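You operate a simulated robot arm through the tools that you are given. There is no shell and no other tool. Be economical: measure what you need, move in short steps, check, and stop when the job is done.

Carry out the task below with a simulated robot arm. There is one attempt and no reset: what you move stays moved.

TASK
Take the green pouch and put it on top of the pink parcel.
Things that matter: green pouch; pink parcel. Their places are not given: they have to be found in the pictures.

It is judged by the outcome, as a careful person would: the job done as asked, and still so three seconds after it is handed in. It fails if anything else is knocked over, pushed out of place, dropped, spilled or broken.

THE ROBOT
A 7-joint arm with a two-finger parallel gripper, fixed in place. Base frame: the origin is at the foot of the arm, x ahead of it, y to its left, z up. Lengths are in mm, angles in rad, forces in N, time in s.
With the tool pointing down near the work surface it reaches from about 300 to 680 mm from the base axis. Its first joint turns from -1.152 to 1.152 rad. Payload 1.57 kg.
Tool frame: the origin (TCP) lies between the finger pads and is the grasp point; the fingertips stand 30 mm ahead of it; z points along the fingers, y is the line along which they close. The gripper opens to 110 mm. The fingers are 24 mm wide and 12 mm thick; the gripper's body (48 by 112 mm) begins 78 mm behind the TCP.
Orientation is told as [roll, pitch, yaw] about the base's x, y, z axes, in that order, counted from this pose: with the fingers straight down and closing along the base's y, the tool's x points along the base's -x, its y along +y and its z along -z.

THE INTERFACE
- The arm moves only by the tool servo_tool. Its arguments are lists of equal length, an entry for each row: "travel": the shift along the tool's x, y, z in mm, a list of three; "spin": the turn about the tool's z in rad; "claw": the finger opening in mm, from 0 to 110. In form: {"travel": [[dx, dy, dz], ...], "spin": [spin, ...], "claw": [claw, ...]}. A call has 1 to 8 rows; each row shifts and turns the commanded pose from where the row before left it, along the tool's axes as they then stand. A row lasts 0.2 s, in which the tool goes at most 50 mm and 0.15 rad; a call with a longer step from one row to the next is refused whole, and so is a gripper value outside its range. A pose out of reach is approached as far as the arm can. The call stops where the force on the tool passes 40 N (or 10 N more than at its start, if that is more) or the arm is blocked; 0.2 s more then pass. The fingers move at their own pace (about 108 mm/s each) and stop on an object; they squeeze with about 31 N. The grip force told is the motor's: it shows also when the fingers shut on nothing. Time passes only in rows, and 0.2 s behind the last, so rows that do not move let the fingers close. It gives the time, the measured TCP pose, the force on the tool (base axes), the opening and the grip force at its end, in the units of the frame above (readings bear some noise).
- Cameras (640 x 400 px; columns grow to the right, rows downward): "scene" is fixed at [140.5, -371.9, 1428.5]; the picture's right is [0.94, -0.33, 0.00], its down [-0.11, -0.32, -0.94] and it looks along [0.31, 0.89, -0.33] (base axes); focal length 353 px, centre (320, 200). "wrist" rides on the gripper at [-36, 0, -80] in the tool frame; the picture's right is [0.00, -1.00, 0.00], its down [0.97, 0.00, -0.24] and it looks along [0.24, 0.00, 0.97] (tool axes); focal length 218 px, centre (320, 200).
- snapshot(camera): a new picture of that camera. No time passes.
- locate(camera, pixels): for up to 12 pixels [column, row] of the newest picture of that camera ("zoom" is the newest enlarged one), the place [x, y, z] in the base frame of the surface seen there, good to about 2 mm. No time passes.
- close_up(camera, box): a new picture of the part [left, top, right, bottom] of that camera's present view, enlarged. No time passes.
- finish_job(): hands the job in; it is judged then, once.

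Work in short steps. Measure before you move; look again where a grasp or a placing could have gone wrong, and mend it. You have 60 turns and 14 pictures in all, the two below and enlarged ones among them. Open the gripper and draw the arm clear of the work before you hand the job in, unless the task says otherwise; then end with one line.

The tools are called after ">>>" as a command line: name --argument value ..., lists and objects as JSON in quotes. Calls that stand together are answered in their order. servo_tool: Moves the arm, as the interface text tells. Its arguments: {"type":"object","properties":{"travel":{"type":"array","items":{"type":"array","items":{"type":"number"}}},"spin":{"type":"array","items":{"type":"number"}},"claw":{"type":"array","items":{"type":"number"}}},"required":["travel","spin","claw"]} The other tools are called the same way: snapshot (camera) takes a picture; locate (camera, pixels) gives the place of the surface under pixels of a picture; close_up (camera, box) takes an enlarged picture of a part of a camera's view; finish_job () hands the job in.

At the start:

```text
t: 0.0
ee_pos: [279.8, 228.6, 1283.5]
tcp_rot: [0.002, 0.001, 0.0]
ft_force: [0.1, 0.8, -0.1]
gripper_width: 109.9
grip_force: 0.1
```

scene: 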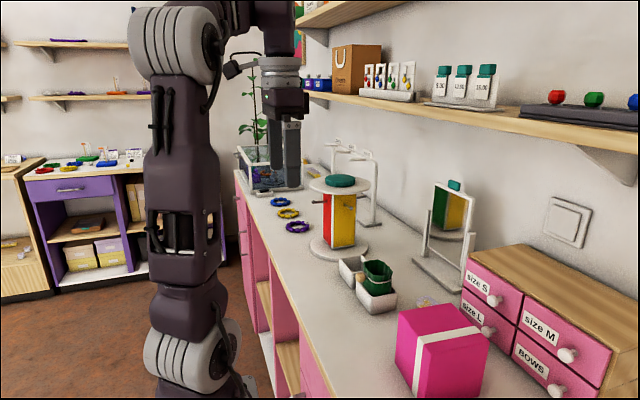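
wrist: 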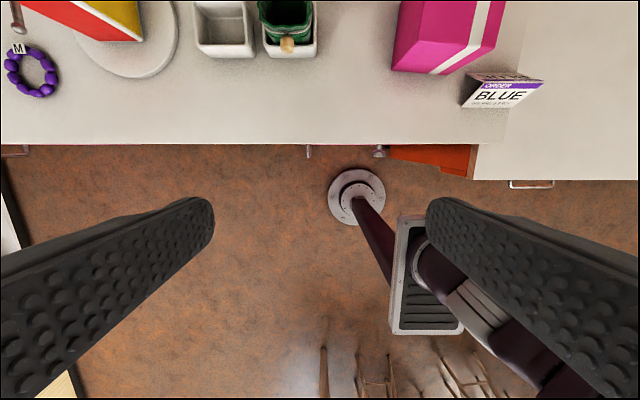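

The green pouch seems to sit in a white two-cell tray near (377,280) in the scene; the pink parcel is at (440,350). I enlarge that part to measure.

>>> close_up --camera "scene" --box '[320, 220, 500, 400]'

>>> locate --camera "scene" --pixels '[[377, 264], [365, 270], [390, 270], [378, 280], [380, 300], [440, 312], [400, 320], [480, 340], [420, 340], [345, 262], [400, 308], [362, 314]]'

>>> locate --camera "wrist" --pixels '[[285, 12], [287, 44], [265, 10], [310, 10], [265, 55], [315, 55], [440, 30], [400, 5], [395, 65], [485, 60], [500, 10], [225, 30]]'

```text
2.22 times, centred on (410, 310) of scene
```

zoom: 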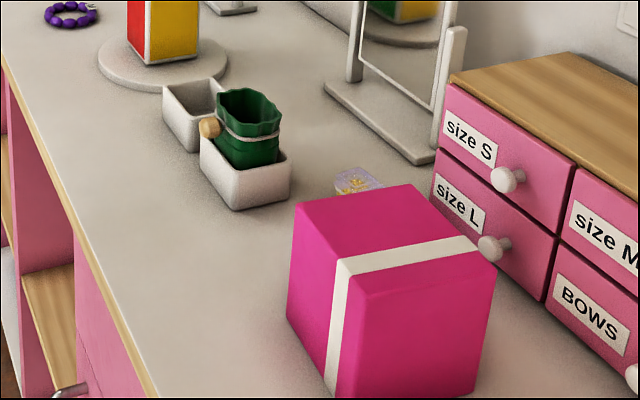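

```text
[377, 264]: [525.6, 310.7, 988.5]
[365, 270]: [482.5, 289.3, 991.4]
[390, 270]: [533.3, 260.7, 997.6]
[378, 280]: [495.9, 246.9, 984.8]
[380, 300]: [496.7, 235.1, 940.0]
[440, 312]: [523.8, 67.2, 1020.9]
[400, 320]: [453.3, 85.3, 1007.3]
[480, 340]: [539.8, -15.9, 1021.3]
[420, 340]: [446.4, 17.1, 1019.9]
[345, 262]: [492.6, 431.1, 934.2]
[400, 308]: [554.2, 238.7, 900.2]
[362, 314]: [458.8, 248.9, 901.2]
```

```text
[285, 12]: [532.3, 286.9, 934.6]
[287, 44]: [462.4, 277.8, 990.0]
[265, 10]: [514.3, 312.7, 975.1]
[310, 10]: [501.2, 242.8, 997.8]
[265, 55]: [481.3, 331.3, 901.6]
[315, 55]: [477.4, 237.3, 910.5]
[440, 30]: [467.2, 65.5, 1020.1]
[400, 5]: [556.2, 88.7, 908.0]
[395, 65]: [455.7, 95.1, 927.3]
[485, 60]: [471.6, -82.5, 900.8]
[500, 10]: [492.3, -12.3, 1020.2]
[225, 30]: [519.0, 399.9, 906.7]
```

The parcel top is flat at z≈1020; the pouch's rim is near z≈998 and it stands in the tray's nearer cell. I measure the edges in the enlarged picture.

>>> locate --camera "zoom" --pixels '[[218, 94], [246, 90], [278, 103], [278, 128], [224, 128], [248, 135], [210, 128], [203, 150], [236, 176], [289, 157], [222, 152], [280, 150]]'

>>> locate --camera "zoom" --pixels '[[297, 206], [416, 187], [492, 270], [340, 285], [410, 230], [232, 164], [274, 158], [248, 165], [240, 208], [165, 90], [222, 80], [345, 270]]'

```text
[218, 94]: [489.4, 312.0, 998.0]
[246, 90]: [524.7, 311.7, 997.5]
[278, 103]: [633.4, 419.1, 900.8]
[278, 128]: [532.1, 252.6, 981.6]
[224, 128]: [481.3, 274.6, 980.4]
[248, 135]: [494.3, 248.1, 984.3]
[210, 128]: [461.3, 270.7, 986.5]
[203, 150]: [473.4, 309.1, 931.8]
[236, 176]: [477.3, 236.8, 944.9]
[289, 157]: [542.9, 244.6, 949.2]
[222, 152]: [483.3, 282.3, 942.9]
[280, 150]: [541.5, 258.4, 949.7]
```

```text
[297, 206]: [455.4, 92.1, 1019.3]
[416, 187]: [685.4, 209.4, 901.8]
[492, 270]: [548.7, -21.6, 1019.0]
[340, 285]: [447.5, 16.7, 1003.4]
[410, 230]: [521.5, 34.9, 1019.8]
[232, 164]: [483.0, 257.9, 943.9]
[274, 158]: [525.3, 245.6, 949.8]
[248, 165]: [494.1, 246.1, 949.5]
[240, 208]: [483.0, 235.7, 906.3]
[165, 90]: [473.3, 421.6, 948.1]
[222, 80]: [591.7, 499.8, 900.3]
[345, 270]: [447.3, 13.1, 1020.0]
```

I'll move above the pouch (about x 507, y 279), and before that check how far the shelf, mirror and turntable stand from the path.

>>> locate --camera "scene" --pixels '[[330, 97], [440, 112], [560, 135], [437, 185], [430, 230], [340, 180], [372, 165], [350, 150], [455, 185], [416, 265], [340, 215]]'

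```text
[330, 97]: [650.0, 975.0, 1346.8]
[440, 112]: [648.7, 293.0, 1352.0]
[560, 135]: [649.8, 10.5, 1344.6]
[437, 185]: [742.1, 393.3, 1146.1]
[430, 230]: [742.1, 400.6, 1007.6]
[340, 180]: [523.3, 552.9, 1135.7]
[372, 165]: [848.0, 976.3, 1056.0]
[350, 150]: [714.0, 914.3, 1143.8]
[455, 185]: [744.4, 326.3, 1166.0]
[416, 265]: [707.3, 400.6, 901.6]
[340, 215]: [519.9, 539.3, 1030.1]
```

The way is clear (shelf edge at x=650, turntable at y>500). Moving above the pouch.

>>> servo_tool --travel '[[-32.4, 7.2, 20], [-32.4, 7.2, 20], [-32.4, 7.2, 20], [-32.4, 7.2, 20], [-32.4, 7.2, 20], [-32.4, 7.2, 20], [-32.4, 7.2, 20]]' --spin '[0, 0, 0, 0, 0, 0, 0]' --claw '[110, 110, 110, 110, 110, 110, 110]'

>>> snapshot --camera "wrist"

```text
t: 1.6
ee_pos: [506.5, 275.2, 1143.1]
tcp_rot: [-0.002, 0.002, -0.001]
ft_force: [0.8, -0.6, 0.4]
gripper_width: 110.2
grip_force: 0.0
```

```text
10 pictures are left
```

wrist: 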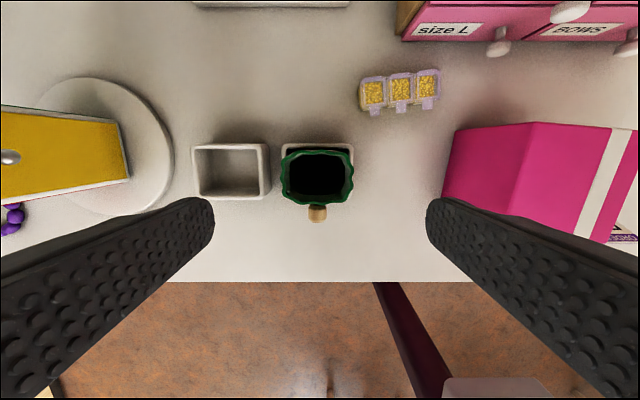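

>>> locate --camera "wrist" --pixels '[[283, 155], [283, 175], [284, 196], [352, 155], [352, 175], [348, 195], [318, 151], [318, 202], [317, 216], [318, 178], [266, 165], [354, 147]]'

>>> close_up --camera "wrist" --box '[260, 130, 380, 230]'

```text
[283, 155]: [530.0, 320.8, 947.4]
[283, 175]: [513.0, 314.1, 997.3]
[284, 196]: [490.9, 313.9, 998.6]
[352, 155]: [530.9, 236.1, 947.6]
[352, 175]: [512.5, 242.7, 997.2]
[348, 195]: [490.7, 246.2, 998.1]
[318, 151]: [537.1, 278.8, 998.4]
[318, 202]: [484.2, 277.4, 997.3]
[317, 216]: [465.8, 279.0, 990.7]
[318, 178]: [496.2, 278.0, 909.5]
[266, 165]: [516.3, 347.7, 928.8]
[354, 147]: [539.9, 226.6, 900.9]
```

```text
4.00 times, centred on (320, 180) of wrist
```

zoom: 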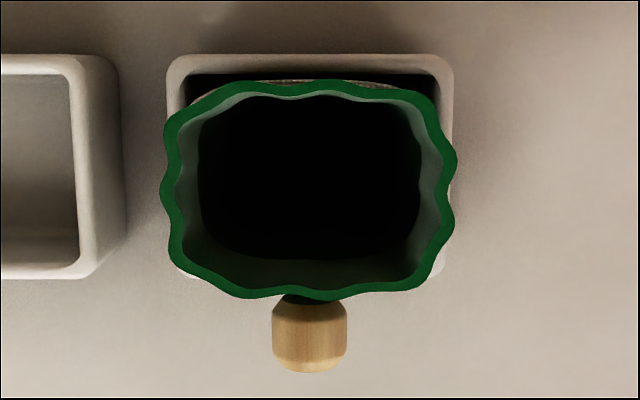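

The pouch's rim is centred at (510.5, 278.4), 74 mm wide in y, z 998; tray walls top out at 948. I descend to TCP z≈985 (tips ≈955, above the trays).

>>> servo_tool --travel '[[-4, 3.2, 10], [0, 0, 40], [0, 0, 40], [0, 0, 40], [0, 0, 28], [0, 0, 0]]' --spin '[0, 0, 0, 0, 0, 0]' --claw '[110, 110, 110, 110, 110, 110]'

```text
t: 3.0
ee_pos: [510.0, 282.5, 984.6]
tcp_rot: [0.0, 0.001, 0.002]
ft_force: [-0.3, 1.2, 0.4]
gripper_width: 110.0
grip_force: 0.0
```

TCP y reads 282.5, about 4 mm too far; I correct and reread.

>>> servo_tool --travel '[[0, -3.5, 0], [0, 0, 0]]' --spin '[0, 0]' --claw '[110, 110]'

>>> snapshot --camera "wrist"

```text
t: 3.6
ee_pos: [510.2, 279.2, 984.9]
tcp_rot: [0.0, -0.001, 0.0]
ft_force: [-0.3, 0.5, 0.3]
gripper_width: 110.0
grip_force: 0.0
```

```text
8 pictures are left
```

wrist: 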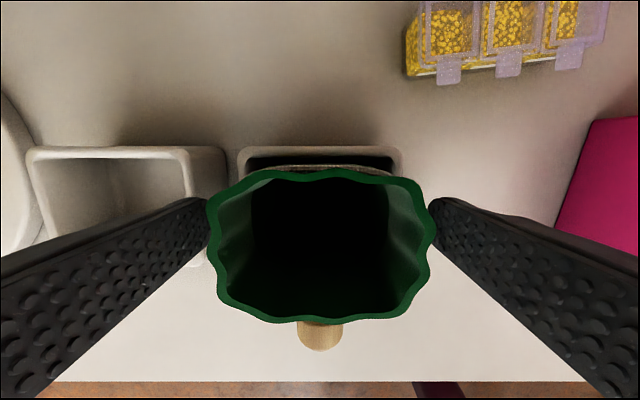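

The fingers straddle the pouch evenly. Closing.

>>> servo_tool --travel '[[0, 0, 0], [0, 0, 0], [0, 0, 0], [0, 0, 0]]' --spin '[0, 0, 0, 0]' --claw '[70, 50, 30, 30]'

```text
t: 4.6
ee_pos: [511.4, 277.1, 984.9]
tcp_rot: [0.001, 0.001, 0.0]
ft_force: [0.2, -0.2, -0.2]
gripper_width: 71.0
grip_force: 30.9
```

Held at 71 mm with 31 N. Lifting slowly first.

>>> servo_tool --travel '[[0, 0, -10], [0, 0, -15], [0, 0, -20], [0, 0, -20]]' --spin '[0, 0, 0, 0]' --claw '[30, 30, 30, 30]'

>>> close_up --camera "scene" --box '[290, 160, 510, 400]'

```text
t: 5.6
ee_pos: [510.3, 277.3, 1051.0]
tcp_rot: [0.001, 0.0, -0.001]
ft_force: [-0.1, 0.5, -0.2]
gripper_width: 71.3
grip_force: 30.7
```

```text
1.67 times, centred on (400, 280) of scene
```

zoom: 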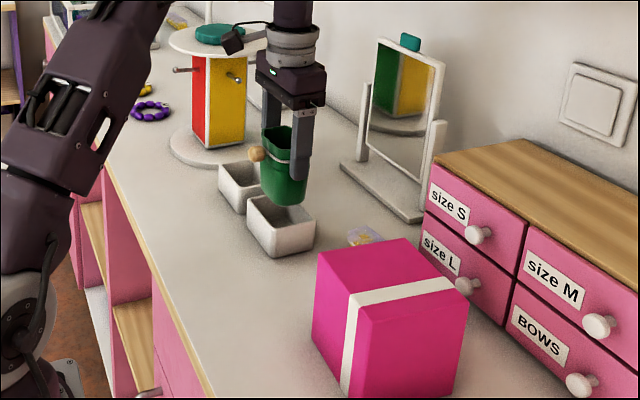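

The pouch hangs upright, its bottom at about (288,204) of the enlarged picture; I measure its bottom and the parcel's top corners.

>>> locate --camera "zoom" --pixels '[[288, 204], [280, 200], [296, 202], [288, 190], [320, 254], [405, 241], [464, 296], [364, 322], [390, 275], [352, 294], [450, 283]]'

```text
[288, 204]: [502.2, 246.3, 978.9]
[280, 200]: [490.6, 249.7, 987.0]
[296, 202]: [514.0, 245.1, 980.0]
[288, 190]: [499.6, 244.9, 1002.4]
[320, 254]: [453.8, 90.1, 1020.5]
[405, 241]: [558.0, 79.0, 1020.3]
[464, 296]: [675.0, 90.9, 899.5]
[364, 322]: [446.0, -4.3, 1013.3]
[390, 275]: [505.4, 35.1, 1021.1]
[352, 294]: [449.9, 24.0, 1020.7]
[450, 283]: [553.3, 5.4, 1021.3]
```

The pouch bottom is ~76 mm below TCP; parcel top centre is about (502, 35), z 1021. I raise to z≈1145, then move over to y≈40.

>>> servo_tool --travel '[[0, 0, -30], [0, 0, -40], [0, 0, -24], [1, -25, 0], [1, -35, 0], [1, -35, 0], [1, -35, 0], [1, -35, 0]]' --spin '[0, 0, 0, 0, 0, 0, 0, 0]' --claw '[30, 30, 30, 30, 30, 30, 30, 30]'

>>> servo_tool --travel '[[1, -30, 0], [1, -25, 0], [1, -18, 0], [0, 0, 0], [0, 0, 0]]' --spin '[0, 0, 0, 0, 0]' --claw '[30, 30, 30, 30, 30]'

>>> snapshot --camera "scene"

```text
t: 7.4
ee_pos: [506.2, 113.3, 1144.7]
tcp_rot: [0.0, 0.0, 0.001]
ft_force: [0.3, -0.8, 0.1]
gripper_width: 71.2
grip_force: 30.6
```

```text
t: 8.6
ee_pos: [502.5, 39.5, 1145.1]
tcp_rot: [0.0, -0.001, -0.001]
ft_force: [1.0, -0.6, -1.3]
gripper_width: 71.3
grip_force: 31.3
```

```text
6 pictures are left
```

scene: 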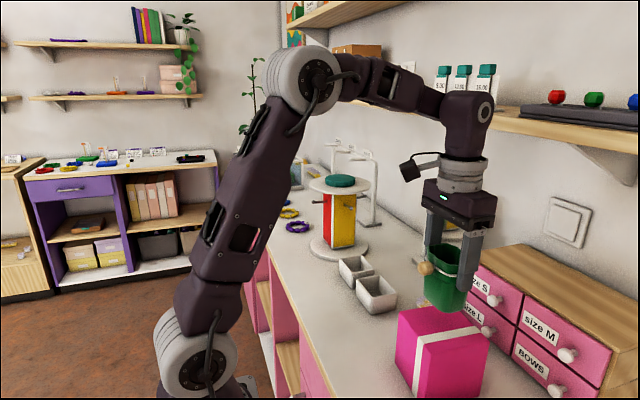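

The pouch is over the parcel, bottom near (443,309). I measure it for the descent.

>>> locate --camera "scene" --pixels '[[443, 309], [443, 306], [430, 303], [457, 305], [428, 290], [450, 318]]'

>>> servo_tool --travel '[[0, 0, 15], [0, 0, 15], [0, 0, 8], [0, 0, 0]]' --spin '[0, 0, 0, 0]' --claw '[30, 30, 30, 30]'

```text
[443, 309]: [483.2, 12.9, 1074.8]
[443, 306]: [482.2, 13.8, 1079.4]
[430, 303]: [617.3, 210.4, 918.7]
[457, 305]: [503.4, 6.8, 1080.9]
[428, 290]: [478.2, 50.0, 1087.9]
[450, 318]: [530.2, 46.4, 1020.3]
```

```text
t: 9.6
ee_pos: [503.3, 40.2, 1106.6]
tcp_rot: [0.001, 0.0, 0.001]
ft_force: [-0.3, -0.4, -0.7]
gripper_width: 71.3
grip_force: 30.8
```

About 8 mm left; I go down in 2 mm steps and watch the force.

>>> servo_tool --travel '[[0, 0, 2], [0, 0, 2], [0, 0, 1], [0, 0, 0]]' --spin '[0, 0, 0, 0]' --claw '[30, 30, 30, 30]'

>>> close_up --camera "scene" --box '[390, 240, 510, 400]'

```text
t: 10.6
ee_pos: [503.6, 41.0, 1100.5]
tcp_rot: [0.001, -0.001, 0.0]
ft_force: [-0.3, 0.1, -1.0]
gripper_width: 71.3
grip_force: 30.8
```

```text
2.50 times, centred on (450, 320) of scene
```

zoom: 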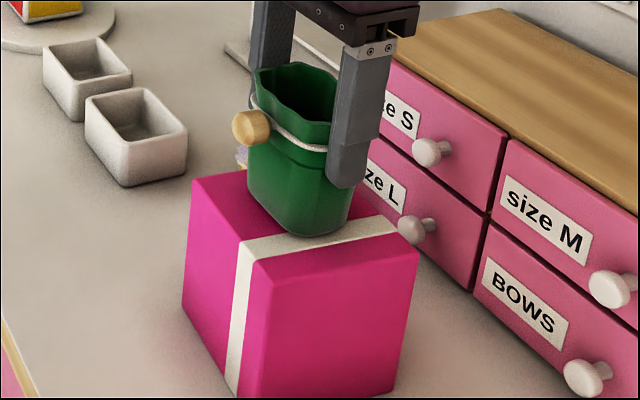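

Nearly in touch; no contact force yet. I lower by 1 mm steps.

>>> servo_tool --travel '[[0, 0, 1], [0, 0, 1], [0, 0, 0]]' --spin '[0, 0, 0]' --claw '[30, 30, 30]'

>>> locate --camera "zoom" --pixels '[[310, 234], [295, 231], [325, 233], [290, 245], [310, 228]]'

```text
t: 11.4
ee_pos: [502.6, 40.5, 1099.9]
tcp_rot: [0.001, 0.001, 0.0]
ft_force: [0.1, 1.1, -1.1]
gripper_width: 71.5
grip_force: 31.1
```

```text
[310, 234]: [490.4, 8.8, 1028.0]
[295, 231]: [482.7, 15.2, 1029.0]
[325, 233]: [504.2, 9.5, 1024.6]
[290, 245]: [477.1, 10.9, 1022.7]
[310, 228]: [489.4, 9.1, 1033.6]
```

Still no contact; the bottom is a few mm above the top. Continue down.

>>> servo_tool --travel '[[0, 0, 1], [0, 0, 1], [0, 0, 0]]' --spin '[0, 0, 0]' --claw '[30, 30, 30]'

```text
t: 12.2
ee_pos: [503.7, 40.5, 1098.4]
tcp_rot: [0.0, -0.004, -0.001]
ft_force: [-0.4, -1.0, 38.4]
gripper_width: 71.7
grip_force: 30.6
```

Contact (38 N upward). I ease off 1 mm, then release gently.

>>> servo_tool --travel '[[0, 0, -1], [0, 0, 0]]' --spin '[0, 0]' --claw '[30, 30]'

```text
t: 12.8
ee_pos: [503.8, 39.8, 1098.9]
tcp_rot: [0.001, -0.001, 0.001]
ft_force: [5.8, -0.5, 27.7]
gripper_width: 71.3
grip_force: 30.5
```

>>> servo_tool --travel '[[0, 0, -0.8], [0, 0, 0]]' --spin '[0, 0]' --claw '[30, 30]'

```text
t: 13.4
ee_pos: [502.7, 39.6, 1098.8]
tcp_rot: [0.0, 0.001, 0.0]
ft_force: [6.2, -1.6, 14.3]
gripper_width: 71.0
grip_force: 31.2
```

Down to 14 N; a little more ease-off, then open.

>>> servo_tool --travel '[[0, 0, -0.6], [0, 0, 0], [0, 0, 0], [0, 0, 0], [0, 0, 0], [0, 0, 0]]' --spin '[0, 0, 0, 0, 0, 0]' --claw '[30, 30, 76, 85, 105, 105]'

>>> snapshot --camera "wrist"

```text
t: 14.8
ee_pos: [503.7, 39.5, 1098.1]
tcp_rot: [0.0, 0.001, -0.001]
ft_force: [-0.3, -0.3, -0.2]
gripper_width: 105.0
grip_force: 0.0
```

```text
4 pictures are left
```

wrist: 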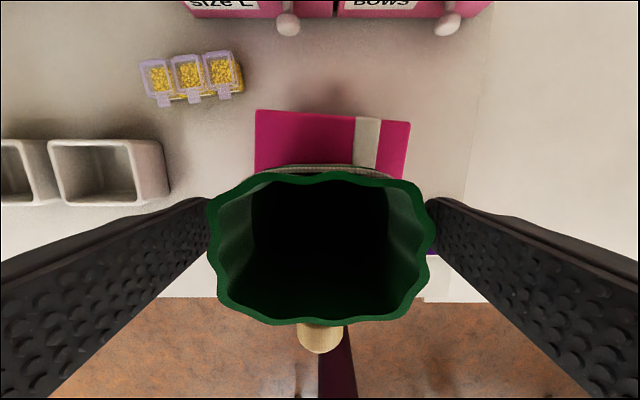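

The pouch stands free between the open fingers. I rise straight up, then back.

>>> servo_tool --travel '[[0, 0, -15], [0, 0, -30], [0, 0, -40], [0, 0, -40], [20, 0, -20], [40, 0, -10], [40, 0, 0], [0, 0, 0]]' --spin '[0, 0, 0, 0, 0, 0, 0, 0]' --claw '[110, 110, 110, 110, 110, 110, 110, 110]'

>>> snapshot --camera "scene"

```text
t: 16.6
ee_pos: [403.4, 40.6, 1255.8]
tcp_rot: [0.0, -0.002, 0.0]
ft_force: [1.4, 0.8, 0.0]
gripper_width: 110.1
grip_force: 0.0
```

```text
3 pictures are left
```

scene: 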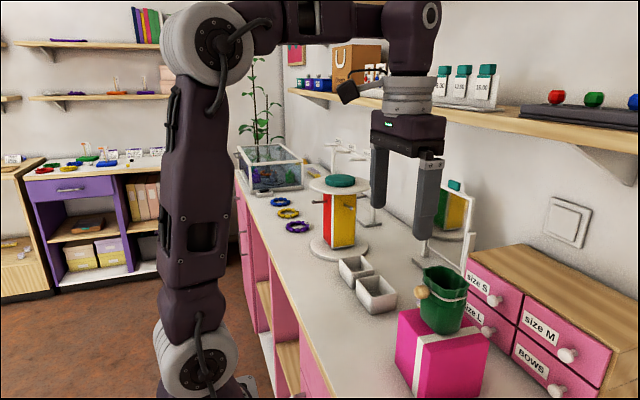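

The pouch stands upright on the parcel at (442,300), everything else is in place, and the arm is clear.

>>> finish_job

```text
The job is handed in.
```

The green pouch is standing upright on top of the pink parcel. The gripper is open, the arm is clear, and the last picture showed nothing else moved.
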